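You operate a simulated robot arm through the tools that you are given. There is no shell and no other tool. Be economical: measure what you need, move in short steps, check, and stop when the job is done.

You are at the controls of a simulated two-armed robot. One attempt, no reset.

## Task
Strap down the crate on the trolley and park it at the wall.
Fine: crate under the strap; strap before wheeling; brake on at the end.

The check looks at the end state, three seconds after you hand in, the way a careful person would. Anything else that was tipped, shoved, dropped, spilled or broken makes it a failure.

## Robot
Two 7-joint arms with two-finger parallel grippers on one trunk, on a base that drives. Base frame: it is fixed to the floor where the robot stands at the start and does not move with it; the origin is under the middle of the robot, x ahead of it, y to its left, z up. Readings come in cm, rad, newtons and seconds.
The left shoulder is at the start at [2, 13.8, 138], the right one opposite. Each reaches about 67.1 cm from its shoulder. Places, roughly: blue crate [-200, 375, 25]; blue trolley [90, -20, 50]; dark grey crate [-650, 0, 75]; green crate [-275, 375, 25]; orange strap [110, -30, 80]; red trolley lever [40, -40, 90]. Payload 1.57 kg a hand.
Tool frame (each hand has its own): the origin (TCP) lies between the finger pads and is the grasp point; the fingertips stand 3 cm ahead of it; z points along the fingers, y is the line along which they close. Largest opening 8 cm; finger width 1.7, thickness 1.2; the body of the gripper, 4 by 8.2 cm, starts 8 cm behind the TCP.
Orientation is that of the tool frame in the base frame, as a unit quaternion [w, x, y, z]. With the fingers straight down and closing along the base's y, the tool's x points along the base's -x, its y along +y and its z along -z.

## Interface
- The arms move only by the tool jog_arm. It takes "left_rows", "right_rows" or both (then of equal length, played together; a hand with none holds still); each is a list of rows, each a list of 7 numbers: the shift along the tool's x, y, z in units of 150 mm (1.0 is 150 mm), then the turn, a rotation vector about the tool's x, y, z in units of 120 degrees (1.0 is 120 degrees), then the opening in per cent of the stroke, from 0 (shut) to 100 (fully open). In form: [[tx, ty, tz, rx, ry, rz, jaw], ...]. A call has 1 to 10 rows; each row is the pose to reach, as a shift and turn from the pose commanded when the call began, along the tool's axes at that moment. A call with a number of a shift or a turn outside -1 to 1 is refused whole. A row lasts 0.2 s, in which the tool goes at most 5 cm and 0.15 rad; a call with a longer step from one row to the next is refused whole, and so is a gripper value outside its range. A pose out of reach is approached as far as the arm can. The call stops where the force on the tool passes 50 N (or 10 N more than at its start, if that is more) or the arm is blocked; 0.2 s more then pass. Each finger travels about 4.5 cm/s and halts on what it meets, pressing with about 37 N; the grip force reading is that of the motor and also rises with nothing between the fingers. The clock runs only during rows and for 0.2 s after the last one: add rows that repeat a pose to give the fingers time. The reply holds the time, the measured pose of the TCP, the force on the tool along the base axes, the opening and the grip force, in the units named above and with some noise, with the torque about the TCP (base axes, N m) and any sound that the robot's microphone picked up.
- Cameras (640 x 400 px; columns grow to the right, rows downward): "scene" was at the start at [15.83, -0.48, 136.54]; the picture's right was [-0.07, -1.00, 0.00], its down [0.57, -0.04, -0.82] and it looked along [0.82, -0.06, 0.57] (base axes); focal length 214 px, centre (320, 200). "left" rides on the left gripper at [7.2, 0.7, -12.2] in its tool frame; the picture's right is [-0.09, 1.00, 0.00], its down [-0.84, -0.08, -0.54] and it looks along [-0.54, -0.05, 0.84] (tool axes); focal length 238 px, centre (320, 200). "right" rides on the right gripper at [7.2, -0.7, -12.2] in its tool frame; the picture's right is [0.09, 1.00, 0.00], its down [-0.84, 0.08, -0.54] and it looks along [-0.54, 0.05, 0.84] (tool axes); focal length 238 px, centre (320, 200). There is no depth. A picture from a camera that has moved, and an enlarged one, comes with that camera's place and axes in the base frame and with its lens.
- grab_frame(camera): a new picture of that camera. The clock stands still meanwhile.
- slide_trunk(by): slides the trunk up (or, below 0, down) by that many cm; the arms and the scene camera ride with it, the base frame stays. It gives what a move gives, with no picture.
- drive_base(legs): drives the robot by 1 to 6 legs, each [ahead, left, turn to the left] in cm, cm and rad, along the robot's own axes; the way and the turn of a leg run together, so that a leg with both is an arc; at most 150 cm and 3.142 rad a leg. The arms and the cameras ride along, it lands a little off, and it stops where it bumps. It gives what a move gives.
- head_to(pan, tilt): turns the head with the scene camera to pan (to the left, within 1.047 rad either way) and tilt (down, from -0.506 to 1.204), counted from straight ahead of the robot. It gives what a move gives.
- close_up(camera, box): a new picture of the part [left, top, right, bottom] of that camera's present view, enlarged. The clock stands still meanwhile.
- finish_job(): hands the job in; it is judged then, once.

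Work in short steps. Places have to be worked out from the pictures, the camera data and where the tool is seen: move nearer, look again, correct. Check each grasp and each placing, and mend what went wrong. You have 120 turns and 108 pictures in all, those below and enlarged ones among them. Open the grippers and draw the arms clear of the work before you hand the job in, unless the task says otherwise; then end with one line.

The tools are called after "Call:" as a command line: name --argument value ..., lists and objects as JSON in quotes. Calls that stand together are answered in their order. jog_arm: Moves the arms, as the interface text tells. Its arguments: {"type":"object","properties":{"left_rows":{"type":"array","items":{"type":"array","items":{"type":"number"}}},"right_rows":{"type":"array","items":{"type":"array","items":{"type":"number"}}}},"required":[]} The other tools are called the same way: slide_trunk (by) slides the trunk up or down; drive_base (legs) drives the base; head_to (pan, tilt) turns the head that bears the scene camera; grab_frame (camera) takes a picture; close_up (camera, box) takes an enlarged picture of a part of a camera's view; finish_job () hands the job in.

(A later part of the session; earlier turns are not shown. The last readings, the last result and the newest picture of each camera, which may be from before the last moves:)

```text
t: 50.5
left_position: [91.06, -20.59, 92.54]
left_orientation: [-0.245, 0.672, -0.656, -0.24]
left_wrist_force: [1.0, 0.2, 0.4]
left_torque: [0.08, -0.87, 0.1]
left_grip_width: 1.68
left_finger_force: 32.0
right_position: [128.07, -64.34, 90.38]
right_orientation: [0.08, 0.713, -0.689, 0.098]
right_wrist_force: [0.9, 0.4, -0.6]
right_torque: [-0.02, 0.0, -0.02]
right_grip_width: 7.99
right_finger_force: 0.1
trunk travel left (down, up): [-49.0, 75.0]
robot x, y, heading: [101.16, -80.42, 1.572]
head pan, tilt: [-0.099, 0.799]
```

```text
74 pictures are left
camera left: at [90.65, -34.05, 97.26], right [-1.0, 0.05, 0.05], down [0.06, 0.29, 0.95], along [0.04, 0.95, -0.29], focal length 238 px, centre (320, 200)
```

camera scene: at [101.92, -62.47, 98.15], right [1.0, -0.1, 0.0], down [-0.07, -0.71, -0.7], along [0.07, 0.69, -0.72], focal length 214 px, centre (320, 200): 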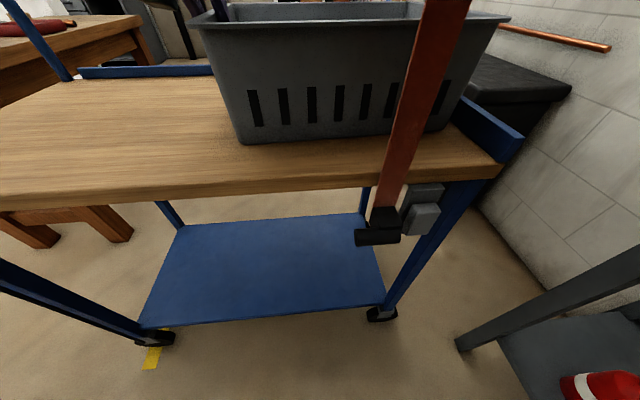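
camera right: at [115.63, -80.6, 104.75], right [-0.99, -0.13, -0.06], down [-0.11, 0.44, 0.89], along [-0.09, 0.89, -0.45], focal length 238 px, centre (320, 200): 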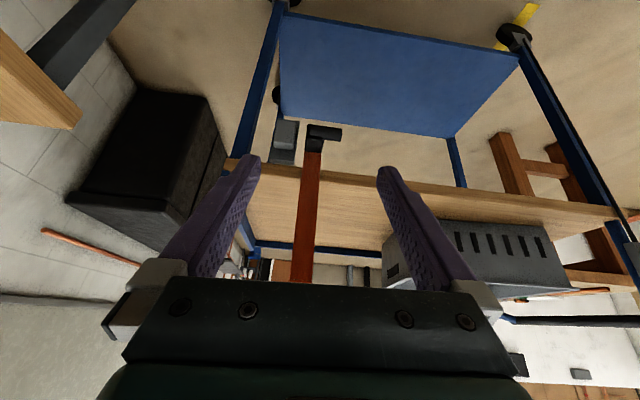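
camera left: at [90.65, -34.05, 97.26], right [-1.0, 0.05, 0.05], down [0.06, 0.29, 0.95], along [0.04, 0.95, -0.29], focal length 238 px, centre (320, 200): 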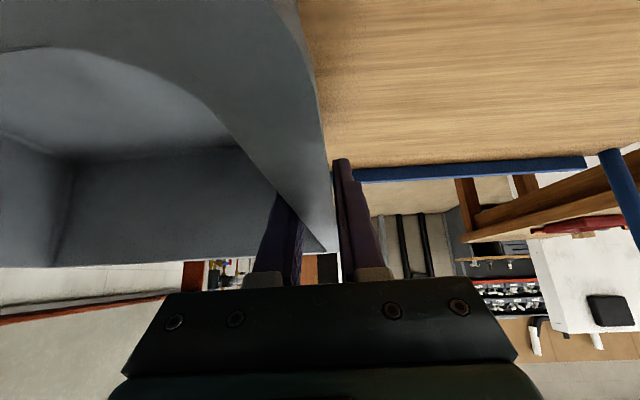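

The crate is under the strap. I'll release it and raise the hand clear.

Call:
jog_arm --left_rows '[[0, 0, 0, 0, 0, 0, 50], [0, 0, 0, 0, 0, 0, 80], [0, 0, 0, 0, 0, 0, 80], [0, 0, 0, 0, 0, 0, 80]]'

Call:
slide_trunk --by 14

Call:
grab_frame --camera "scene"

```text
t: 51.5
left_position: [90.99, -20.6, 92.63]
left_orientation: [-0.244, 0.673, -0.656, -0.241]
left_wrist_force: [0.1, -0.3, 0.1]
left_torque: [0.02, 0.02, -0.01]
left_grip_width: 6.39
left_finger_force: 0.1
right_position: [127.94, -64.23, 90.35]
right_orientation: [0.08, 0.714, -0.689, 0.099]
right_wrist_force: [0.1, -0.1, 0.6]
right_torque: [0.0, 0.04, -0.02]
right_grip_width: 7.99
right_finger_force: 0.1
trunk travel left (down, up): [-49.0, 75.0]
robot x, y, heading: [101.02, -80.6, 1.574]
head pan, tilt: [-0.099, 0.799]
```

```text
t: 53.1
left_position: [90.96, -20.7, 106.45]
left_orientation: [-0.244, 0.672, -0.656, -0.241]
left_wrist_force: [-0.9, -0.7, -0.2]
left_torque: [0.03, -0.01, -0.05]
left_grip_width: 6.39
left_finger_force: 0.0
right_position: [127.96, -64.37, 104.47]
right_orientation: [0.081, 0.713, -0.689, 0.098]
right_wrist_force: [-0.2, 0.4, 0.8]
right_torque: [-0.02, 0.03, 0.03]
right_grip_width: 8.0
right_finger_force: 0.1
trunk travel left (down, up): [-63.0, 61.0]
robot x, y, heading: [101.17, -80.51, 1.571]
head pan, tilt: [-0.099, 0.799]
```

```text
73 pictures are left
camera scene: at [101.89, -62.47, 112.15], right [1.0, -0.1, 0.0], down [-0.07, -0.71, -0.7], along [0.07, 0.69, -0.72], focal length 214 px, centre (320, 200)
```

scene: 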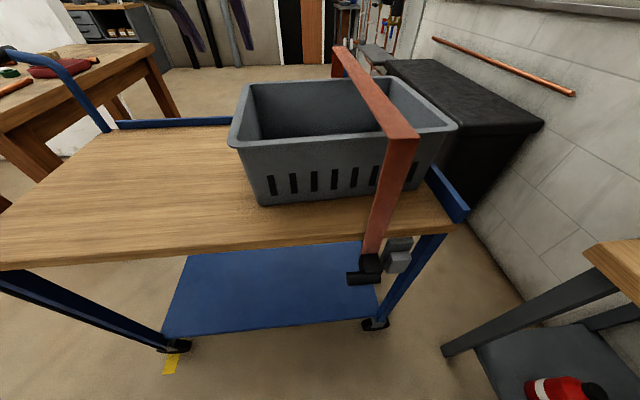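

The strap spans the crate. I'll pull the left hand back off the trolley and zoom in on the clasp from here.

Call:
jog_arm --left_rows '[[0.146, 0, -0.189, 0, 0, 0, 80], [0.292, 0, -0.378, 0, 0, 0, 80], [0.439, 0, -0.566, 0, 0, 0, 80], [0.585, 0, -0.755, 0, 0, 0, 80]]'

Call:
close_up --camera "scene" --box '[320, 220, 440, 295]'

Call:
close_up --camera "scene" --box '[290, 30, 450, 130]'

```text
t: 54.1
left_position: [91.24, -34.55, 109.53]
left_orientation: [-0.243, 0.673, -0.656, -0.24]
left_wrist_force: [0.4, 0.0, 0.2]
left_torque: [0.03, 0.01, -0.01]
left_grip_width: 6.39
left_finger_force: 0.0
right_position: [128.04, -64.26, 104.48]
right_orientation: [0.079, 0.714, -0.688, 0.098]
right_wrist_force: [0.1, -0.5, -0.1]
right_torque: [0.01, -0.01, 0.02]
right_grip_width: 7.99
right_finger_force: 0.0
trunk travel left (down, up): [-63.0, 61.0]
robot x, y, heading: [101.12, -80.25, 1.574]
head pan, tilt: [-0.099, 0.799]
```

```text
5.33 times, centred on (380, 258) of scene
camera zoom: at [101.89, -62.48, 112.15], right [1.0, -0.1, 0.0], down [-0.07, -0.71, -0.7], along [0.07, 0.69, -0.72], focal length 1144 px, centre (0, -107)
```

zoom: 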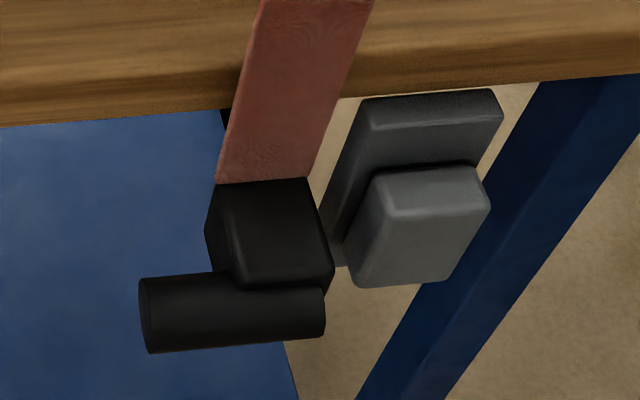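

```text
4.00 times, centred on (370, 80) of scene
camera zoom: at [101.89, -62.48, 112.15], right [1.0, -0.1, 0.0], down [-0.07, -0.71, -0.7], along [0.07, 0.69, -0.72], focal length 858 px, centre (120, 680)
```

zoom: 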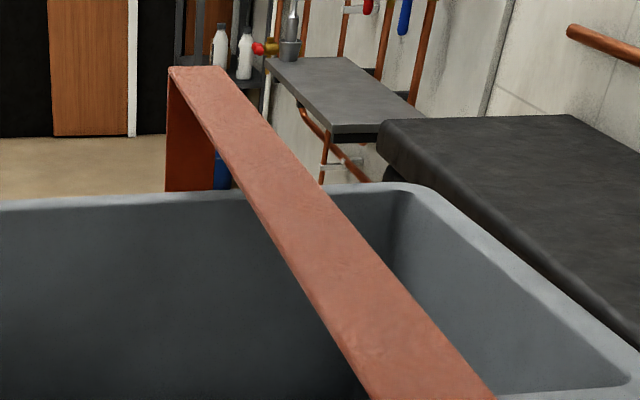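

The bar is straight and level, and the buckle sits beside the grey catch. I'll test it by hand. The right hand will approach along +y with the jaws closing vertically on the black grip (about x 108.7–112, y -46, z 73). First I'll retract the left hand and turn the right wrist.

Call:
jog_arm --left_rows '[[0.07, 0, -0.09, 0, 0, 0, 80], [0.146, 0, -0.189, 0, 0, 0, 80], [0.22, 0, -0.28, 0, 0, 0, 80], [0.292, 0, -0.378, 0, 0, 0, 80], [0.365, 0, -0.47, 0, 0, 0, 80], [0.439, 0, -0.566, 0, 0, 0, 80], [0.51, 0, -0.66, 0, 0, 0, 80], [0.585, 0, -0.755, 0, 0, 0, 80], [0.585, 0, -0.755, 0, 0, 0, 80], [0.585, 0, -0.755, 0, 0, 0, 80]]' --right_rows '[[0, 0, 0, -0.034, -0.034, 0.045, 100], [0, 0, 0, -0.068, -0.068, 0.09, 100], [0, 0, 0, -0.102, -0.102, 0.135, 100], [0, 0, 0, -0.136, -0.136, 0.18, 100], [0, 0, 0, -0.17, -0.17, 0.225, 100], [0, 0, 0, -0.204, -0.204, 0.27, 100], [0, 0, 0, -0.238, -0.238, 0.315, 100], [0, 0, 0, -0.272, -0.272, 0.36, 100], [0, 0, 0, -0.306, -0.306, 0.405, 100], [0, 0, 0, -0.34, -0.34, 0.45, 100]]'

Call:
jog_arm --right_rows '[[0, 0, 0, -0.036, -0.036, 0.046, 100], [0, 0, 0, -0.072, -0.072, 0.092, 100], [0, 0, 0, -0.108, -0.108, 0.138, 100], [0, 0, 0, -0.144, -0.144, 0.183, 100]]'

```text
t: 55.3
left_position: [91.39, -42.46, 111.27]
left_orientation: [-0.244, 0.672, -0.656, -0.241]
left_wrist_force: [0.2, 0.2, 0.4]
left_torque: [-0.03, -0.02, -0.01]
left_grip_width: 6.38
left_finger_force: 0.1
right_position: [125.25, -61.5, 103.32]
right_orientation: [-0.127, -0.574, 0.796, 0.145]
right_wrist_force: [0.2, -0.6, -0.2]
right_torque: [-0.01, 0.0, 0.03]
right_grip_width: 8.01
right_finger_force: 0.1
right hand out of reach, approached as far as the arm can: row 2, 3, 4, 5
trunk travel left (down, up): [-63.0, 61.0]
robot x, y, heading: [101.51, -80.55, 1.571]
head pan, tilt: [-0.099, 0.799]
stopped in row 5 (right hand): the arm was blocked; the commanded pose is now the measured one
```

```text
t: 56.5
left_position: [91.35, -42.52, 111.32]
left_orientation: [-0.244, 0.672, -0.656, -0.242]
left_wrist_force: [1.0, 0.8, 0.5]
left_torque: [-0.02, -0.01, -0.02]
left_grip_width: 6.4
left_finger_force: 0.1
right_position: [124.9, -60.03, 101.69]
right_orientation: [-0.158, -0.376, 0.852, 0.327]
right_wrist_force: [-0.2, 0.6, -0.5]
right_torque: [0.0, -0.02, -0.02]
right_grip_width: 7.97
right_finger_force: 0.1
right hand out of reach, approached as far as the arm can: row 1, 2, 3, 4
trunk travel left (down, up): [-63.0, 61.0]
robot x, y, heading: [101.26, -80.72, 1.569]
head pan, tilt: [-0.099, 0.799]
stopped in row 4 (right hand): the arm was blocked; the commanded pose is now the measured one
```

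The wrist is cramped this close to the body. I'll back the base 15 cm away and lower the trunk so the arm works extended, then finish the wrist turn.

Call:
drive_base --legs '[[-15, 0, 0]]'

Call:
slide_trunk --by -20

Call:
jog_arm --right_rows '[[-0.034, 0.086, 0.103, 0, 0, 0, 100], [-0.068, 0.171, 0.206, 0, 0, 0, 100], [-0.103, 0.257, 0.309, -0.018, -0.04, 0.03, 100], [-0.137, 0.343, 0.411, -0.036, -0.08, 0.061, 100], [-0.171, 0.429, 0.514, -0.053, -0.12, 0.091, 100], [-0.206, 0.514, 0.617, -0.071, -0.16, 0.122, 100], [-0.24, 0.6, 0.72, -0.089, -0.2, 0.152, 100], [-0.24, 0.6, 0.72, -0.107, -0.24, 0.182, 100], [-0.24, 0.6, 0.72, -0.124, -0.28, 0.213, 100], [-0.24, 0.6, 0.72, -0.142, -0.321, 0.243, 100]]'

Call:
grab_frame --camera "right"

```text
t: 57.9
left_position: [91.27, -57.79, 111.13]
left_orientation: [-0.243, 0.674, -0.655, -0.242]
left_wrist_force: [-0.3, 0.3, 0.2]
left_torque: [0.0, -0.01, 0.0]
left_grip_width: 6.37
left_finger_force: 0.1
right_position: [125.04, -75.2, 101.6]
right_orientation: [-0.16, -0.377, 0.852, 0.326]
right_wrist_force: [0.6, 0.0, 0.5]
right_torque: [-0.01, -0.01, -0.01]
right_grip_width: 8.02
right_finger_force: 0.0
trunk travel left (down, up): [-63.0, 61.0]
robot x, y, heading: [101.35, -95.97, 1.58]
head pan, tilt: [-0.099, 0.799]
```

```text
t: 60.0
left_position: [91.22, -57.72, 91.28]
left_orientation: [-0.243, 0.673, -0.655, -0.242]
left_wrist_force: [0.4, -0.4, -0.1]
left_torque: [0.0, 0.0, 0.0]
left_grip_width: 6.4
left_finger_force: 0.1
right_position: [124.9, -75.1, 81.6]
right_orientation: [-0.16, -0.379, 0.851, 0.326]
right_wrist_force: [0.2, 1.2, -1.0]
right_torque: [-0.02, 0.01, -0.03]
right_grip_width: 8.01
right_finger_force: 0.2
trunk travel left (down, up): [-43.0, 81.0]
robot x, y, heading: [101.1, -95.35, 1.578]
head pan, tilt: [-0.099, 0.799]
```

```text
t: 62.2
left_position: [91.14, -57.86, 91.28]
left_orientation: [-0.243, 0.673, -0.656, -0.241]
left_wrist_force: [0.2, -0.2, -0.8]
left_torque: [0.0, 0.01, 0.03]
left_grip_width: 6.4
left_finger_force: 0.0
right_position: [116.9, -63.35, 79.5]
right_orientation: [-0.002, -0.001, 0.866, 0.5]
right_wrist_force: [-0.7, 0.0, 0.4]
right_torque: [-0.01, 0.01, 0.0]
right_grip_width: 8.02
right_finger_force: 0.1
right hand out of reach, approached as far as the arm can: row 4, 5, 6
trunk travel left (down, up): [-43.0, 81.0]
robot x, y, heading: [101.18, -95.74, 1.577]
head pan, tilt: [-0.099, 0.799]
```

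```text
70 pictures are left
camera right: at [109.77, -74.25, 85.18], right [-0.09, 0.5, 0.86], down [0.84, -0.43, 0.34], along [0.54, 0.75, -0.38], focal length 238 px, centre (320, 200)
```

right: 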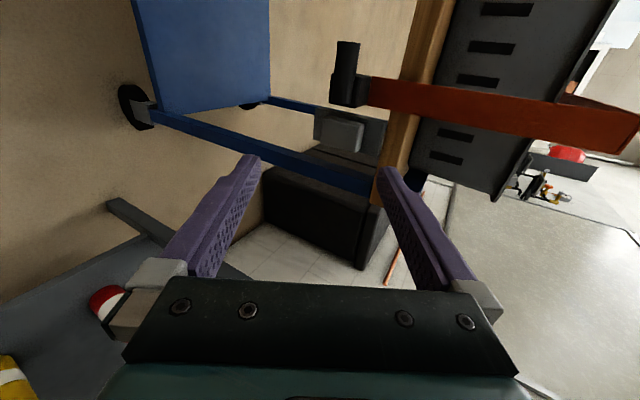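

The orientation is exactly as wanted. I'll zoom in on the buckle from this new angle.

Call:
close_up --camera "right" --box '[290, 20, 450, 120]'

```text
4.00 times, centred on (370, 70) of right
camera zoom: at [109.77, -74.25, 85.18], right [-0.09, 0.5, 0.86], down [0.84, -0.43, 0.34], along [0.54, 0.75, -0.38], focal length 953 px, centre (120, 720)
```

zoom: 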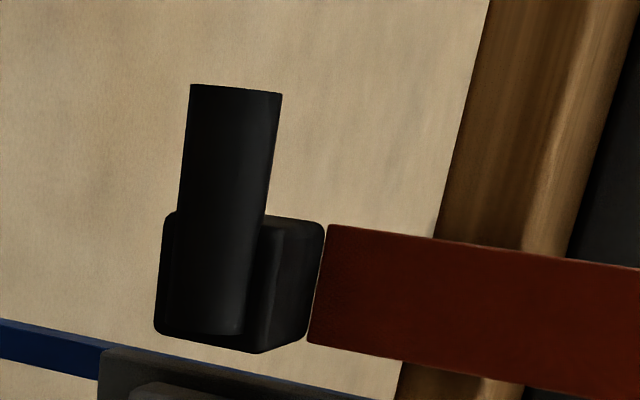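

The grip's axis is about y -46, z 72.5, with its free part at x 109–112. I'll align the hand to it, staying about 7 cm short, then look.

Call:
jog_arm --right_rows '[[0.11, 0.04, 0.15, 0, 0, 0, 100], [0.22, 0.08, 0.3, 0, 0, 0, 100], [0.33, 0.12, 0.45, 0, 0, 0, 100], [0.44, 0.16, 0.6, 0, 0, 0, 100], [0.44, 0.16, 0.73, 0, 0, 0, 100]]'

Call:
grab_frame --camera "right"

Call:
head_to --pan -0.1 --tilt 0.7

Call:
grab_frame --camera "scene"

```text
t: 63.5
left_position: [91.28, -57.79, 91.2]
left_orientation: [-0.243, 0.673, -0.655, -0.242]
left_wrist_force: [0.4, 0.2, 0.2]
left_torque: [0.0, 0.02, -0.01]
left_grip_width: 6.42
left_finger_force: 0.1
right_position: [110.41, -52.62, 76.04]
right_orientation: [-0.001, -0.003, 0.867, 0.499]
right_wrist_force: [0.1, -0.6, -0.1]
right_torque: [-0.01, 0.0, 0.03]
right_grip_width: 8.01
right_finger_force: 0.1
trunk travel left (down, up): [-43.0, 81.0]
robot x, y, heading: [101.2, -95.57, 1.577]
head pan, tilt: [-0.099, 0.799]
```

```text
68 pictures are left
camera right: at [103.3, -63.66, 81.73], right [-0.09, 0.5, 0.86], down [0.84, -0.43, 0.34], along [0.54, 0.75, -0.38], focal length 238 px, centre (320, 200)
```

right: 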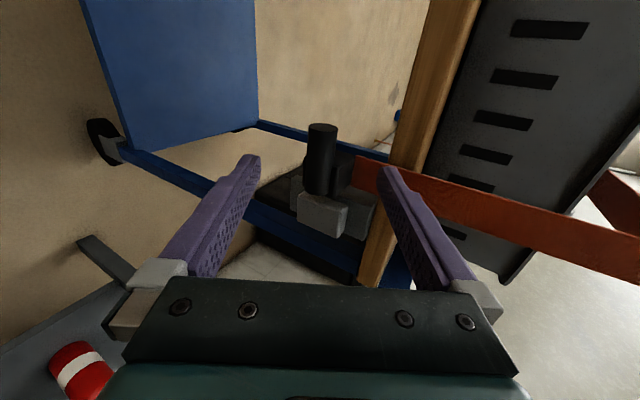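

```text
t: 64.1
left_position: [91.29, -57.84, 91.18]
left_orientation: [-0.243, 0.674, -0.655, -0.242]
left_wrist_force: [-0.3, 0.2, 0.0]
left_torque: [0.02, 0.01, 0.0]
left_grip_width: 6.38
left_finger_force: 0.1
right_position: [110.42, -52.79, 76.12]
right_orientation: [-0.002, -0.002, 0.867, 0.499]
right_wrist_force: [0.3, 0.8, -1.8]
right_torque: [-0.04, 0.02, 0.0]
right_grip_width: 8.0
right_finger_force: 0.1
trunk travel left (down, up): [-43.0, 81.0]
robot x, y, heading: [101.17, -95.99, 1.571]
head pan, tilt: [-0.099, 0.7]
```

```text
67 pictures are left
camera scene: at [101.88, -77.26, 92.98], right [1.0, -0.09, 0.0], down [-0.06, -0.64, -0.76], along [0.07, 0.76, -0.64], focal length 214 px, centre (320, 200)
```

scene: 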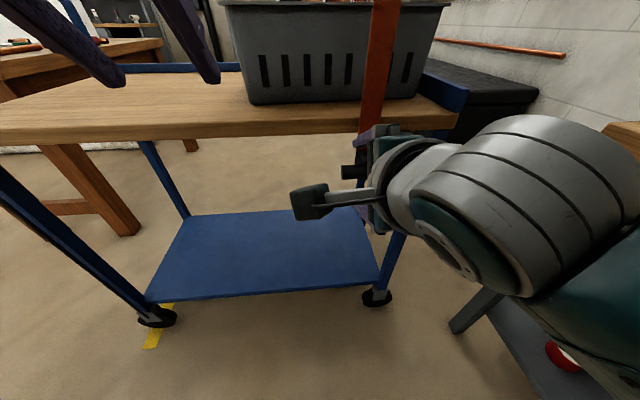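

The grip is centred between the fingers. I'll advance 6.5 cm with the jaws at 65% and then close.

Call:
jog_arm --right_rows '[[0, 0, 0, 0, 0, 0, 65], [0, 0, 0.15, 0, 0, 0, 65], [0, 0, 0.3, 0, 0, 0, 65], [0, 0, 0.43, 0, 0, 0, 65], [0, 0, 0.43, 0, 0, 0, 40], [0, 0, 0.43, 0, 0, 0, 0], [0, 0, 0.43, 0, 0, 0, 0], [0, 0, 0.43, 0, 0, 0, 0]]'

Call:
grab_frame --camera "right"

```text
t: 65.9
left_position: [91.31, -57.72, 91.36]
left_orientation: [-0.243, 0.674, -0.655, -0.241]
left_wrist_force: [0.2, 0.9, -0.3]
left_torque: [0.02, -0.02, -0.01]
left_grip_width: 6.4
left_finger_force: 0.0
right_position: [110.21, -46.98, 72.95]
right_orientation: [-0.002, -0.003, 0.866, 0.499]
right_wrist_force: [1.2, -0.2, 2.8]
right_torque: [0.08, -0.03, -0.05]
right_grip_width: 2.56
right_finger_force: 35.1
trunk travel left (down, up): [-43.0, 81.0]
robot x, y, heading: [101.21, -95.44, 1.577]
head pan, tilt: [-0.099, 0.7]
```

```text
66 pictures are left
camera right: at [103.06, -57.96, 78.61], right [-0.09, 0.5, 0.86], down [0.84, -0.43, 0.34], along [0.54, 0.76, -0.38], focal length 238 px, centre (320, 200)
```

right: 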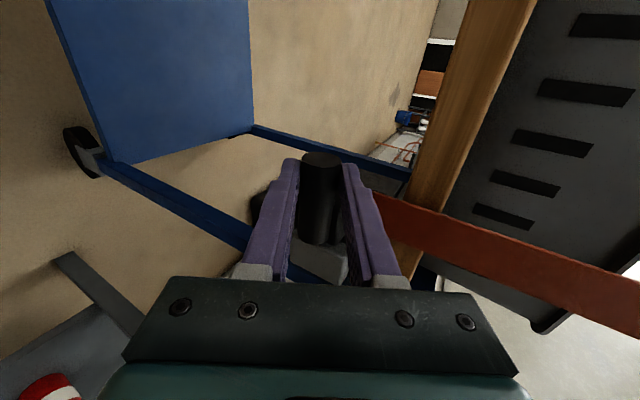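

The grip is firmly held (2.56 cm). I'll probe how the buckle moves, starting with 1 cm down.

Call:
jog_arm --right_rows '[[0, -0.029, 0.017, 0, 0, 0, 0], [0, -0.058, 0.033, 0, 0, 0, 0], [0, -0.058, 0.033, 0, 0, 0, 0]]'

Call:
jog_arm --right_rows '[[0, 0.029, -0.017, 0, 0, 0, 0], [0, 0.058, -0.033, 0, 0, 0, 0], [-0.033, 0.058, -0.033, 0, 0, 0, 0], [-0.067, 0.058, -0.033, 0, 0, 0, 0], [-0.067, 0.058, -0.033, 0, 0, 0, 0]]'

```text
t: 66.7
left_position: [91.16, -57.72, 91.36]
left_orientation: [-0.243, 0.673, -0.655, -0.242]
left_wrist_force: [0.4, 0.0, 0.2]
left_torque: [0.01, 0.0, 0.02]
left_grip_width: 6.39
left_finger_force: 0.0
right_position: [110.2, -46.98, 72.03]
right_orientation: [-0.003, -0.002, 0.866, 0.5]
right_wrist_force: [0.2, 2.3, 2.2]
right_torque: [0.2, 0.09, 0.05]
right_grip_width: 2.56
right_finger_force: 36.8
trunk travel left (down, up): [-43.0, 81.0]
robot x, y, heading: [101.47, -96.02, 1.576]
head pan, tilt: [-0.099, 0.7]
```

```text
t: 67.4
left_position: [91.06, -57.28, 91.48]
left_orientation: [-0.243, 0.673, -0.654, -0.244]
left_wrist_force: [-0.7, -0.3, -0.2]
left_torque: [0.03, 0.04, -0.02]
left_grip_width: 6.4
left_finger_force: 0.1
right_position: [110.12, -47.06, 72.13]
right_orientation: [-0.001, -0.003, 0.873, 0.488]
right_wrist_force: [-2.7, 21.0, -14.9]
right_torque: [0.17, 0.05, -0.09]
right_grip_width: 2.58
right_finger_force: 37.1
trunk travel left (down, up): [-43.0, 81.0]
robot x, y, heading: [100.95, -95.53, 1.577]
head pan, tilt: [-0.099, 0.7]
stopped in row 3 (right hand): the force on the tool passed its limit at 54 N (the readings are from after the stop); the commanded pose is now the measured one
```

It moves down freely and won't go back up, like a ratcheting tension strap. I'll keep pulling it down in small steps while watching the force.

Call:
jog_arm --right_rows '[[0, -0.03, 0.017, 0, 0, 0, 0], [0, -0.06, 0.034, 0, 0, 0, 0], [0, -0.09, 0.05, 0, 0, 0, 0], [0, -0.116, 0.066, 0, 0, 0, 0], [0, -0.116, 0.066, 0, 0, 0, 0]]'

Call:
grab_frame --camera "scene"

Call:
grab_frame --camera "right"

```text
t: 68.6
left_position: [90.79, -57.45, 91.57]
left_orientation: [-0.243, 0.673, -0.655, -0.244]
left_wrist_force: [0.5, 0.1, 0.2]
left_torque: [0.01, 0.0, 0.0]
left_grip_width: 6.39
left_finger_force: 0.1
right_position: [110.32, -47.04, 70.19]
right_orientation: [0.005, -0.009, 0.87, 0.492]
right_wrist_force: [-17.0, 12.2, 2.9]
right_torque: [0.19, 0.85, 0.68]
right_grip_width: 2.55
right_finger_force: 36.7
trunk travel left (down, up): [-43.0, 81.0]
robot x, y, heading: [101.26, -95.75, 1.574]
head pan, tilt: [-0.099, 0.7]
```

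```text
65 pictures are left
camera scene: at [101.45, -76.89, 93.04], right [1.0, -0.09, 0.0], down [-0.06, -0.64, -0.77], along [0.07, 0.76, -0.64], focal length 214 px, centre (320, 200)
```

scene: 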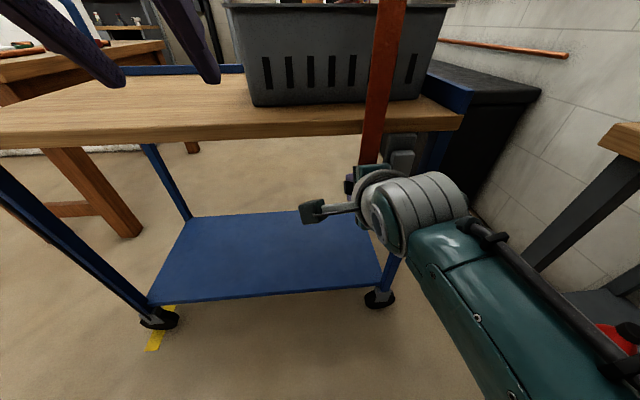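

```text
64 pictures are left
camera right: at [103.14, -57.93, 75.81], right [-0.11, 0.51, 0.85], down [0.83, -0.42, 0.36], along [0.54, 0.75, -0.38], focal length 238 px, centre (320, 200)
```

right: 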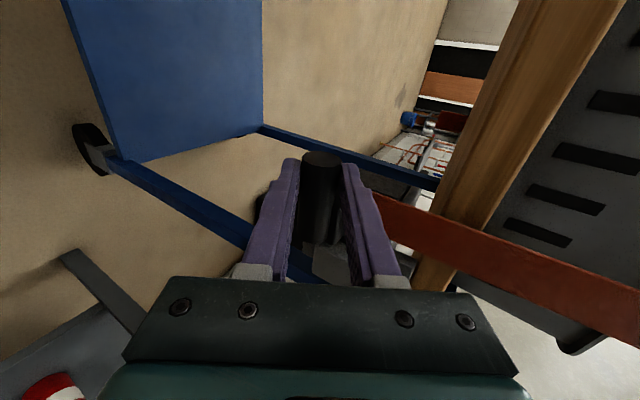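

It came down to z 70.2 with little vertical force, plus some sideways load. I'll continue down with a slight sideways relaxation.

Call:
jog_arm --right_rows '[[0.01, -0.02, 0.011, 0, 0, 0, 0], [0.02, -0.04, 0.022, 0, 0, 0, 0], [0.02, -0.06, 0.033, 0, 0, 0, 0], [0.02, -0.06, 0.033, 0, 0, 0, 0]]'

```text
t: 69.5
left_position: [90.06, -57.81, 91.36]
left_orientation: [-0.239, 0.674, -0.654, -0.246]
left_wrist_force: [-0.8, 0.5, 1.2]
left_torque: [0.01, 0.04, -0.04]
left_grip_width: 6.38
left_finger_force: 0.2
right_position: [110.36, -47.08, 69.03]
right_orientation: [0.02, -0.033, 0.865, 0.5]
right_wrist_force: [-37.9, 0.6, 3.8]
right_torque: [0.27, 1.48, 1.12]
right_grip_width: 2.68
right_finger_force: 37.9
trunk travel left (down, up): [-43.0, 81.0]
robot x, y, heading: [100.86, -95.6, 1.581]
head pan, tilt: [-0.099, 0.7]
stopped in row 4 (right hand): the force on the tool passed its limit at 51 N (the readings are from after the stop); the commanded pose is now the measured one
```

Sideways load is building and the base seems to be shifting, so I'll check whether the right arm is touching something.

Call:
head_to --pan -0.6 --tilt 0.8

Call:
grab_frame --camera "scene"

Call:
grab_frame --camera "left"

```text
t: 70.4
left_position: [90.12, -57.58, 91.57]
left_orientation: [-0.24, 0.672, -0.655, -0.246]
left_wrist_force: [0.0, -0.2, 0.6]
left_torque: [0.03, -0.02, 0.0]
left_grip_width: 6.42
left_finger_force: 0.1
right_position: [110.36, -47.05, 68.97]
right_orientation: [0.022, -0.032, 0.866, 0.499]
right_wrist_force: [-45.2, 5.2, 4.8]
right_torque: [0.15, 1.09, 0.4]
right_grip_width: 2.67
right_finger_force: 37.9
trunk travel left (down, up): [-43.0, 81.0]
robot x, y, heading: [100.79, -95.27, 1.571]
head pan, tilt: [-0.6, 0.799]
```

```text
63 pictures are left
camera scene: at [104.45, -78.81, 92.14], right [0.83, -0.56, -0.01], down [-0.41, -0.59, -0.69], along [0.38, 0.58, -0.72], focal length 214 px, centre (320, 200)
```

scene: 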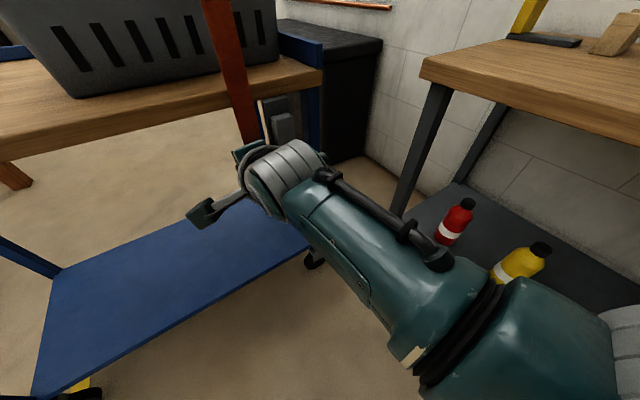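

```text
62 pictures are left
camera left: at [89.74, -70.98, 96.2], right [-1.0, 0.05, 0.06], down [0.07, 0.29, 0.95], along [0.03, 0.96, -0.29], focal length 238 px, centre (320, 200)
```

left: 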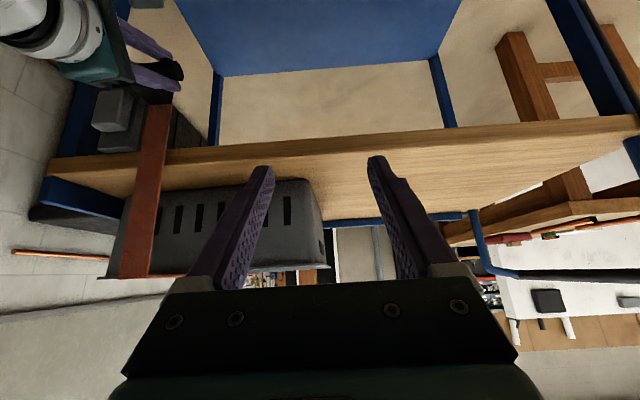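

The strap's top now looks nearly at the crate rim. I'll release the grip to drop the sideways load and see whether the strap holds its position.

Call:
jog_arm --right_rows '[[0, 0, 0, 0, 0, 0, 50], [0, 0, 0, 0, 0, 0, 70], [0, 0, 0, 0, 0, 0, 70], [0, 0, 0, 0, 0, 0, 70]]'

Call:
grab_frame --camera "right"

Call:
head_to --pan -0.1 --tilt 0.4

Call:
grab_frame --camera "scene"

```text
t: 71.4
left_position: [90.63, -57.93, 91.28]
left_orientation: [-0.241, 0.674, -0.655, -0.243]
left_wrist_force: [-0.6, -1.2, 0.0]
left_torque: [-0.01, 0.02, -0.05]
left_grip_width: 6.38
left_finger_force: 0.1
right_position: [111.65, -47.58, 68.48]
right_orientation: [0.03, -0.032, 0.87, 0.492]
right_wrist_force: [-20.8, 3.2, -15.5]
right_torque: [-0.65, 0.01, 0.8]
right_grip_width: 4.67
right_finger_force: 0.0
trunk travel left (down, up): [-43.0, 81.0]
robot x, y, heading: [100.69, -95.72, 1.579]
head pan, tilt: [-0.6, 0.799]
```

```text
61 pictures are left
camera right: at [104.3, -58.64, 73.63], right [-0.18, 0.51, 0.84], down [0.82, -0.4, 0.41], along [0.55, 0.76, -0.34], focal length 238 px, centre (320, 200)
```

right: 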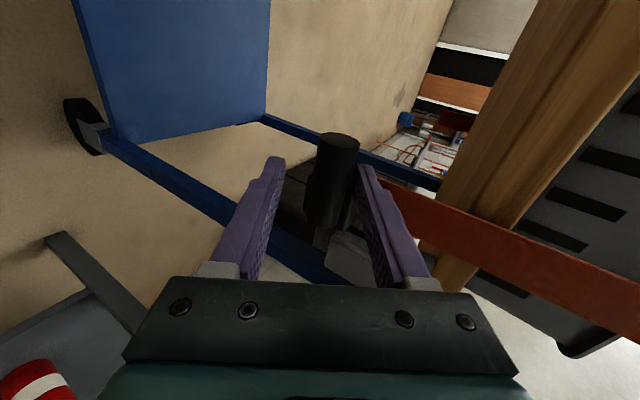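

```text
t: 72.3
left_position: [90.55, -57.98, 91.24]
left_orientation: [-0.241, 0.673, -0.655, -0.243]
left_wrist_force: [-0.7, 0.3, -0.5]
left_torque: [0.0, 0.01, 0.0]
left_grip_width: 6.4
left_finger_force: 0.0
right_position: [111.69, -47.61, 68.58]
right_orientation: [0.03, -0.033, 0.869, 0.494]
right_wrist_force: [-20.6, -0.8, -14.5]
right_torque: [-0.61, -0.01, 0.78]
right_grip_width: 4.62
right_finger_force: 0.0
trunk travel left (down, up): [-43.0, 81.0]
robot x, y, heading: [101.05, -95.69, 1.58]
head pan, tilt: [-0.099, 0.4]
```

```text
60 pictures are left
camera scene: at [101.37, -76.6, 95.62], right [1.0, -0.09, -0.01], down [-0.04, -0.39, -0.92], along [0.08, 0.92, -0.39], focal length 214 px, centre (320, 200)
```

scene: 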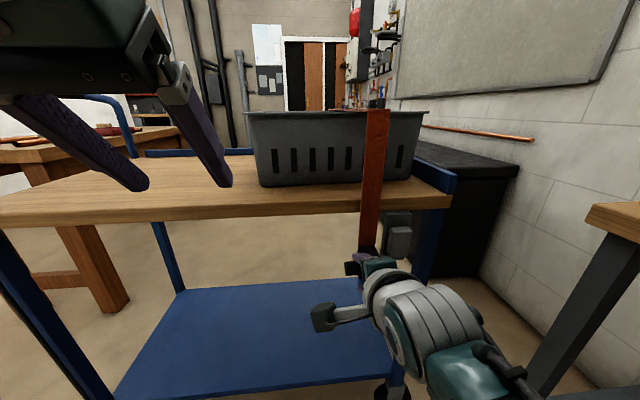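

The open fingers are still leaning on the block. I'll back off slightly in -x, then straight out.

Call:
jog_arm --right_rows '[[0.06, -0.02, 0, 0, 0, 0, 90], [0.1, -0.03, 0, 0, 0, 0, 100], [0.1, -0.03, -0.15, 0, 0, 0, 100], [0.1, -0.03, -0.3, 0, 0, 0, 100], [0.1, -0.03, -0.45, 0, 0, 0, 100], [0.1, -0.03, -0.6, 0, 0, 0, 100]]'

Call:
grab_frame --camera "right"

Call:
close_up --camera "scene" --box '[300, 90, 460, 290]'

```text
t: 73.0
left_position: [90.01, -58.21, 91.16]
left_orientation: [-0.239, 0.674, -0.655, -0.244]
left_wrist_force: [-1.0, -0.9, 1.0]
left_torque: [0.0, 0.01, 0.03]
left_grip_width: 6.38
left_finger_force: 0.1
right_position: [111.97, -48.15, 67.31]
right_orientation: [0.062, -0.066, 0.867, 0.49]
right_wrist_force: [-39.6, -9.6, -5.9]
right_torque: [-0.09, -0.74, 1.84]
right_grip_width: 7.72
right_finger_force: 0.1
trunk travel left (down, up): [-43.0, 81.0]
robot x, y, heading: [100.97, -95.69, 1.584]
head pan, tilt: [-0.099, 0.4]
stopped in row 3 (right hand): the force on the tool passed its limit at 70 N (the readings are from after the stop); the commanded pose is now the measured one
```

```text
59 pictures are left
camera right: at [104.62, -59.47, 71.75], right [-0.27, 0.5, 0.82], down [0.79, -0.38, 0.49], along [0.56, 0.78, -0.3], focal length 238 px, centre (320, 200)
```

right: 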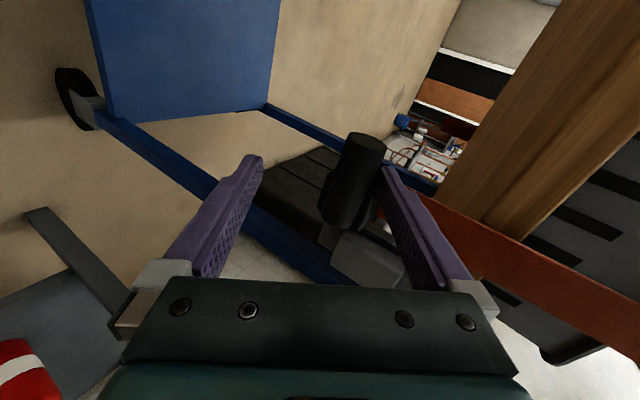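

```text
2.00 times, centred on (380, 190) of scene
camera zoom: at [100.83, -76.79, 95.6], right [1.0, -0.09, -0.01], down [-0.04, -0.39, -0.92], along [0.08, 0.92, -0.39], focal length 429 px, centre (200, 220)
```

zoom: 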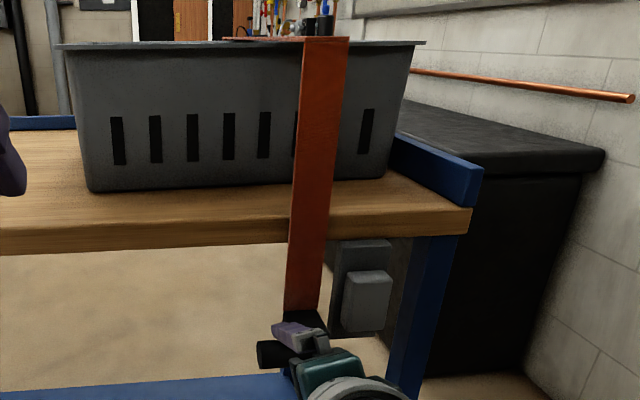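

The strap now sits at the rim. The right elbow is probably pressing on the bench as the arm folds, so I'll free it by strafing the base 5.5 cm in -x, which slides the fingers off the grip's free end. Then I'll back away.

Call:
drive_base --legs '[[0, 5.5, 0]]'

Call:
grab_frame --camera "right"

```text
t: 74.0
left_position: [85.56, -57.93, 91.29]
left_orientation: [-0.242, 0.674, -0.654, -0.243]
left_wrist_force: [-0.4, -0.3, 0.1]
left_torque: [0.01, -0.03, -0.04]
left_grip_width: 6.4
left_finger_force: 0.0
right_position: [108.6, -47.79, 67.52]
right_orientation: [0.07, -0.061, 0.866, 0.492]
right_wrist_force: [-0.2, 0.3, 0.8]
right_torque: [0.01, 0.0, -0.01]
right_grip_width: 8.01
right_finger_force: 0.0
trunk travel left (down, up): [-43.0, 81.0]
robot x, y, heading: [95.69, -95.5, 1.579]
head pan, tilt: [-0.099, 0.4]
```

```text
57 pictures are left
camera right: at [100.86, -59.03, 71.92], right [-0.27, 0.5, 0.82], down [0.78, -0.4, 0.49], along [0.57, 0.77, -0.29], focal length 238 px, centre (320, 200)
```

right: 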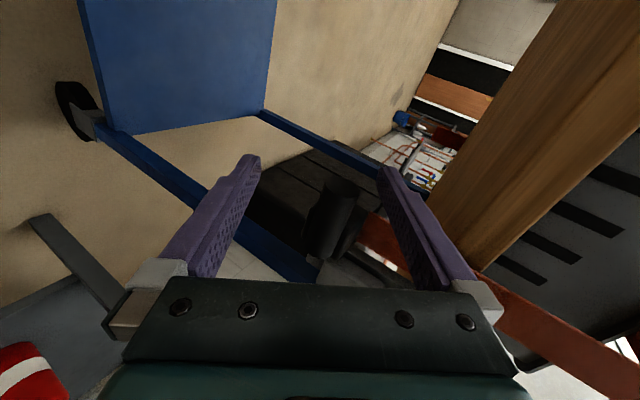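

The load is gone. The hand is now beside the grip's free end, so I'll back the base off and look.

Call:
drive_base --legs '[[0, 2, 0], [-14, 0, 0]]'

Call:
head_to --pan -0.3 --tilt 0.5

Call:
grab_frame --camera "scene"

Call:
grab_frame --camera "right"

```text
t: 75.7
left_position: [83.71, -71.66, 91.15]
left_orientation: [-0.243, 0.675, -0.653, -0.243]
left_wrist_force: [0.2, -0.5, 0.3]
left_torque: [-0.01, 0.0, -0.01]
left_grip_width: 6.38
left_finger_force: 0.0
right_position: [106.83, -61.61, 67.55]
right_orientation: [0.073, -0.064, 0.865, 0.492]
right_wrist_force: [-0.8, 0.7, 0.3]
right_torque: [0.02, 0.02, 0.01]
right_grip_width: 8.04
right_finger_force: 0.0
trunk travel left (down, up): [-43.0, 81.0]
robot x, y, heading: [93.82, -109.52, 1.585]
head pan, tilt: [-0.099, 0.4]
```

```text
t: 76.4
left_position: [83.75, -71.6, 91.41]
left_orientation: [-0.243, 0.675, -0.653, -0.242]
left_wrist_force: [0.5, -0.4, 0.0]
left_torque: [0.01, 0.01, 0.0]
left_grip_width: 6.42
left_finger_force: 0.0
right_position: [106.88, -61.63, 67.54]
right_orientation: [0.073, -0.064, 0.865, 0.492]
right_wrist_force: [-0.2, 0.1, -0.3]
right_torque: [0.01, -0.03, 0.03]
right_grip_width: 7.99
right_finger_force: 0.1
trunk travel left (down, up): [-43.0, 81.0]
robot x, y, heading: [94.06, -109.38, 1.582]
head pan, tilt: [-0.3, 0.499]
```

```text
56 pictures are left
camera scene: at [96.23, -90.76, 94.75], right [0.96, -0.29, 0.0], down [-0.14, -0.46, -0.88], along [0.25, 0.84, -0.48], focal length 214 px, centre (320, 200)
```

scene: 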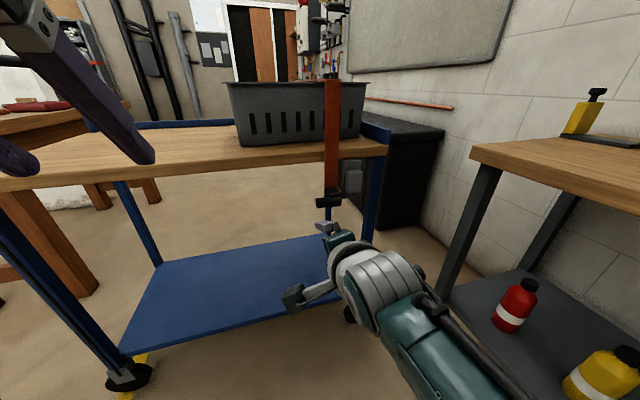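

```text
55 pictures are left
camera right: at [99.22, -72.74, 71.84], right [-0.27, 0.5, 0.82], down [0.77, -0.39, 0.5], along [0.57, 0.77, -0.28], focal length 238 px, centre (320, 200)
```

right: 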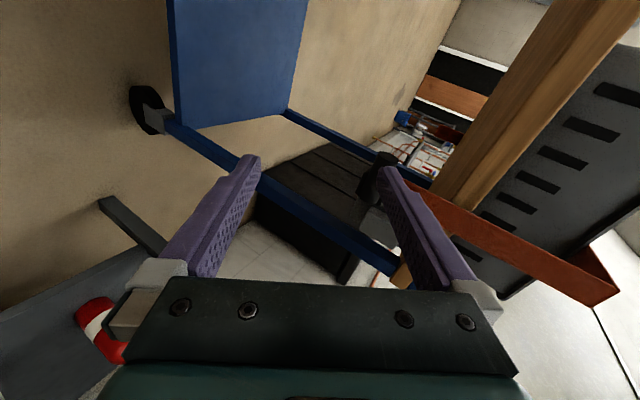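

Call:
close_up --camera "scene" --box '[230, 60, 420, 220]'

Call:
close_up --camera "scene" --box '[290, 150, 390, 215]'

```text
2.50 times, centred on (325, 140) of scene
camera zoom: at [96.23, -90.76, 94.75], right [0.96, -0.29, 0.0], down [-0.14, -0.46, -0.88], along [0.25, 0.84, -0.48], focal length 536 px, centre (308, 350)
```

zoom: 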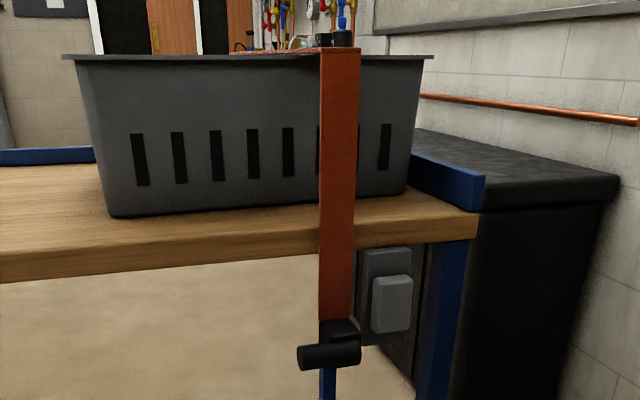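

```text
6.15 times, centred on (340, 182) of scene
camera zoom: at [96.23, -90.76, 94.75], right [0.96, -0.29, 0.0], down [-0.14, -0.46, -0.88], along [0.25, 0.84, -0.48], focal length 1320 px, centre (197, 308)
```

zoom: 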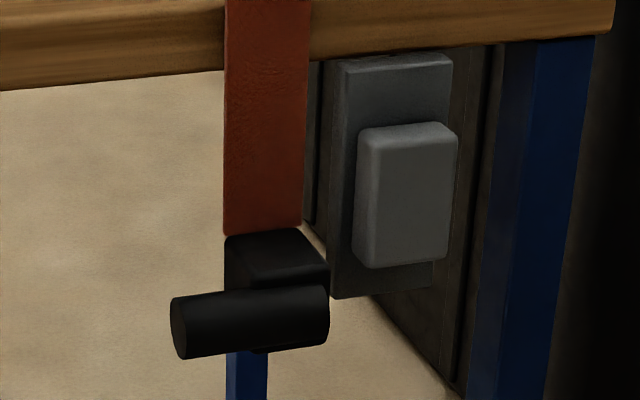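

The strap now lies across the crate rim (bar top z≈95.3) and has stayed down. I'll re-grasp the grip, with the base now farther from the bench, to check that it's snug.

Call:
jog_arm --right_rows '[[-0.07, 0.12, 0.09, -0.002, 0.008, 0.022, 100], [-0.145, 0.25, 0.18, -0.003, 0.015, 0.044, 100], [-0.22, 0.37, 0.27, -0.005, 0.022, 0.066, 100], [-0.29, 0.5, 0.36, -0.006, 0.03, 0.088, 100]]'

Call:
grab_frame --camera "right"

```text
t: 77.4
left_position: [83.81, -71.45, 91.26]
left_orientation: [-0.244, 0.674, -0.654, -0.242]
left_wrist_force: [0.2, -0.3, -0.2]
left_torque: [0.0, -0.03, 0.0]
left_grip_width: 6.42
left_finger_force: 0.0
right_position: [109.97, -52.87, 72.02]
right_orientation: [-0.001, 0.001, 0.866, 0.499]
right_wrist_force: [0.8, 0.8, 0.4]
right_torque: [0.01, -0.02, 0.0]
right_grip_width: 8.0
right_finger_force: 0.1
trunk travel left (down, up): [-43.0, 81.0]
robot x, y, heading: [93.71, -109.35, 1.579]
head pan, tilt: [-0.3, 0.499]
```

```text
52 pictures are left
camera right: at [102.86, -63.77, 77.68], right [-0.09, 0.5, 0.86], down [0.84, -0.43, 0.34], along [0.54, 0.75, -0.38], focal length 238 px, centre (320, 200)
```

right: 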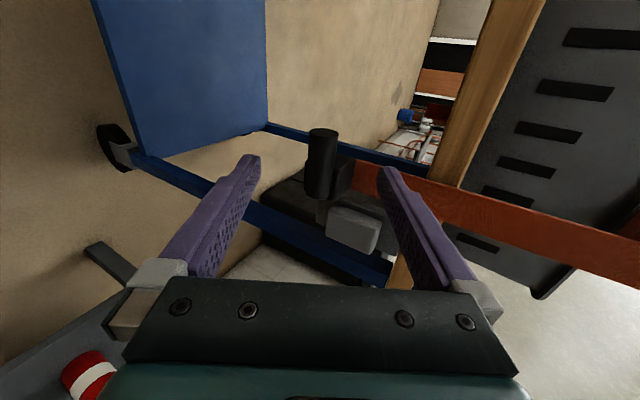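

It's aligned, but the base is a bit far for the arm. I'll pull the hand back 8 cm, drive forward 8 cm, then re-advance and grip.

Call:
jog_arm --right_rows '[[0, -0.13, -0.23, 0, 0, 0, 100], [0, -0.267, -0.464, 0, 0, 0, 100]]'

Call:
drive_base --legs '[[8, 0, 0]]'

Call:
jog_arm --right_rows '[[0, 0, 0.0, 0, 0, 0, 65], [0, 0, 0.15, 0, 0, 0, 65], [0, 0, 0.3, 0, 0, 0, 65], [0, 0, 0.43, 0, 0, 0, 65], [0, 0, 0.43, 0, 0, 0, 40], [0, 0, 0.43, 0, 0, 0, 0], [0, 0, 0.43, 0, 0, 0, 0], [0, 0, 0.43, 0, 0, 0, 0]]'

Call:
grab_frame --camera "right"

```text
t: 78.2
left_position: [83.59, -71.53, 91.27]
left_orientation: [-0.243, 0.674, -0.654, -0.242]
left_wrist_force: [1.0, 0.2, -1.2]
left_torque: [-0.02, -0.01, 0.02]
left_grip_width: 6.4
left_finger_force: 0.1
right_position: [114.32, -60.29, 72.64]
right_orientation: [0.046, -0.013, 0.861, 0.506]
right_wrist_force: [0.7, 0.2, -0.6]
right_torque: [-0.01, -0.01, 0.02]
right_grip_width: 7.98
right_finger_force: 0.1
trunk travel left (down, up): [-43.0, 81.0]
robot x, y, heading: [93.77, -109.32, 1.576]
head pan, tilt: [-0.3, 0.499]
stopped in row 2 (right hand): the arm was blocked; the commanded pose is now the measured one
```

```text
t: 79.2
left_position: [83.62, -63.63, 91.2]
left_orientation: [-0.242, 0.675, -0.654, -0.242]
left_wrist_force: [-0.7, 0.5, -0.1]
left_torque: [-0.02, 0.01, -0.01]
left_grip_width: 6.41
left_finger_force: 0.0
right_position: [114.24, -52.62, 72.64]
right_orientation: [0.047, -0.011, 0.862, 0.505]
right_wrist_force: [0.3, -0.7, 0.7]
right_torque: [0.02, 0.01, 0.01]
right_grip_width: 7.99
right_finger_force: 0.1
trunk travel left (down, up): [-43.0, 81.0]
robot x, y, heading: [93.85, -101.4, 1.581]
head pan, tilt: [-0.3, 0.499]
```

```text
t: 81.0
left_position: [83.64, -63.8, 91.3]
left_orientation: [-0.243, 0.674, -0.654, -0.242]
left_wrist_force: [0.5, -0.6, -0.3]
left_torque: [0.05, -0.01, -0.01]
left_grip_width: 6.39
left_finger_force: 0.0
right_position: [114.53, -46.83, 69.49]
right_orientation: [0.046, -0.011, 0.861, 0.506]
right_wrist_force: [-2.5, -4.1, 11.1]
right_torque: [-0.19, 0.08, 0.05]
right_grip_width: 4.18
right_finger_force: 37.0
trunk travel left (down, up): [-43.0, 81.0]
robot x, y, heading: [93.97, -101.41, 1.577]
head pan, tilt: [-0.3, 0.499]
```

```text
51 pictures are left
camera right: at [106.7, -57.66, 74.29], right [-0.16, 0.49, 0.86], down [0.79, -0.46, 0.41], along [0.59, 0.74, -0.31], focal length 238 px, centre (320, 200)
```

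right: 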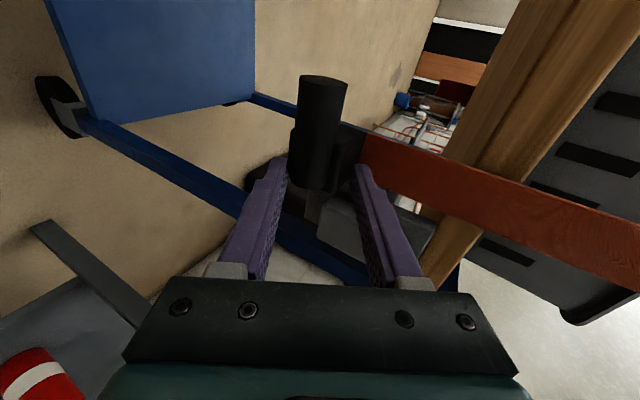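

The hand ended at x 114.5, gripping the buckle block and grip together (4.2 cm), which is a solid hold. I'll pull gently down about 1.5 cm to check that it's snug.

Call:
jog_arm --right_rows '[[0, -0.02, 0.011, 0, 0, 0, 0], [0, -0.04, 0.022, 0, 0, 0, 0], [0, -0.06, 0.034, 0, 0, 0, 0], [0, -0.08, 0.046, 0, 0, 0, 0], [0, -0.08, 0.046, 0, 0, 0, 0]]'

```text
t: 81.6
left_position: [83.58, -64.01, 91.17]
left_orientation: [-0.242, 0.674, -0.655, -0.241]
left_wrist_force: [-0.7, -0.7, 0.3]
left_torque: [0.02, 0.0, 0.03]
left_grip_width: 6.43
left_finger_force: 0.0
right_position: [114.56, -46.91, 69.53]
right_orientation: [0.046, -0.011, 0.857, 0.513]
right_wrist_force: [-4.7, -14.3, 14.9]
right_torque: [-0.53, 0.15, 0.17]
right_grip_width: 4.13
right_finger_force: 37.3
trunk travel left (down, up): [-43.0, 81.0]
robot x, y, heading: [93.63, -101.44, 1.578]
head pan, tilt: [-0.3, 0.499]
stopped in row 2 (right hand): the force on the tool passed its limit at 56 N (the readings are from after the stop); the commanded pose is now the measured one
```

It won't move up or down any further, so the strap is snug and locked. I'll open and withdraw along the finger axis in small base and trunk steps so the buckle isn't dragged.

Call:
jog_arm --right_rows '[[0, 0, 0, 0, 0, 0, 60], [0, 0, 0, 0, 0, 0, 100], [0, 0, 0, 0, 0, 0, 100], [0, 0, 0, 0, 0, 0, 100], [0, 0, -0.1, 0, 0, 0, 100], [0, 0, -0.2, 0, 0, 0, 100]]'

Call:
drive_base --legs '[[-2.5, 0, 0]]'

Call:
slide_trunk --by 1.5

Call:
drive_base --legs '[[-3, 0, 0]]'

Call:
grab_frame --camera "right"

```text
t: 83.0
left_position: [83.6, -63.8, 91.32]
left_orientation: [-0.243, 0.674, -0.654, -0.242]
left_wrist_force: [0.1, -0.2, 0.5]
left_torque: [0.02, -0.02, 0.02]
left_grip_width: 6.42
left_finger_force: 0.0
right_position: [114.46, -49.31, 71.0]
right_orientation: [0.047, -0.011, 0.858, 0.511]
right_wrist_force: [-0.9, -0.2, 0.3]
right_torque: [-0.04, -0.01, 0.05]
right_grip_width: 8.01
right_finger_force: 0.2
trunk travel left (down, up): [-43.0, 81.0]
robot x, y, heading: [93.92, -101.74, 1.581]
head pan, tilt: [-0.3, 0.499]
```

```text
t: 83.8
left_position: [83.62, -66.25, 91.32]
left_orientation: [-0.242, 0.675, -0.654, -0.242]
left_wrist_force: [-0.5, 0.0, -0.2]
left_torque: [-0.03, -0.04, 0.0]
left_grip_width: 6.39
left_finger_force: 0.0
right_position: [114.55, -51.64, 70.9]
right_orientation: [0.047, -0.011, 0.857, 0.513]
right_wrist_force: [-0.2, 0.6, -0.1]
right_torque: [0.0, -0.03, 0.05]
right_grip_width: 7.99
right_finger_force: 0.1
trunk travel left (down, up): [-43.0, 81.0]
robot x, y, heading: [93.47, -104.2, 1.578]
head pan, tilt: [-0.3, 0.499]
```

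```text
t: 84.5
left_position: [83.66, -66.16, 92.69]
left_orientation: [-0.244, 0.674, -0.654, -0.243]
left_wrist_force: [0.2, -0.2, 0.1]
left_torque: [-0.01, 0.02, -0.03]
left_grip_width: 6.4
left_finger_force: 0.0
right_position: [114.64, -51.73, 72.52]
right_orientation: [0.047, -0.012, 0.857, 0.513]
right_wrist_force: [-0.4, 1.1, -0.3]
right_torque: [-0.02, 0.0, -0.02]
right_grip_width: 7.99
right_finger_force: 0.1
trunk travel left (down, up): [-44.5, 79.5]
robot x, y, heading: [93.84, -104.09, 1.582]
head pan, tilt: [-0.3, 0.499]
```

```text
t: 85.3
left_position: [83.66, -69.29, 92.79]
left_orientation: [-0.242, 0.674, -0.654, -0.241]
left_wrist_force: [0.4, -0.9, 0.2]
left_torque: [0.02, 0.02, -0.02]
left_grip_width: 6.41
left_finger_force: 0.1
right_position: [114.53, -54.68, 72.48]
right_orientation: [0.046, -0.011, 0.857, 0.513]
right_wrist_force: [-0.5, 0.3, -0.4]
right_torque: [0.02, -0.01, 0.0]
right_grip_width: 8.0
right_finger_force: 0.0
trunk travel left (down, up): [-44.5, 79.5]
robot x, y, heading: [93.94, -107.07, 1.58]
head pan, tilt: [-0.3, 0.499]
```

```text
50 pictures are left
camera right: at [106.59, -65.59, 77.0], right [-0.16, 0.48, 0.87], down [0.79, -0.46, 0.4], along [0.59, 0.75, -0.3], focal length 238 px, centre (320, 200)
```

right: 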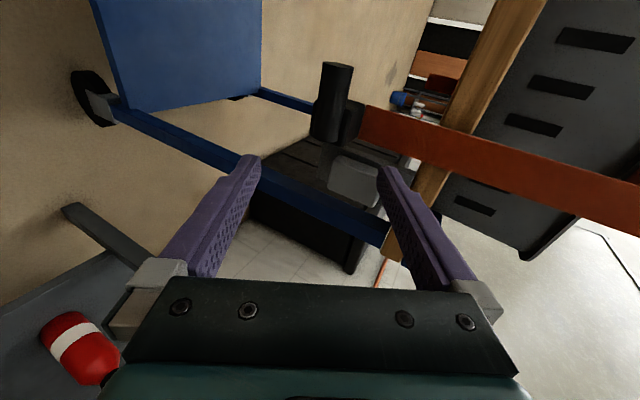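

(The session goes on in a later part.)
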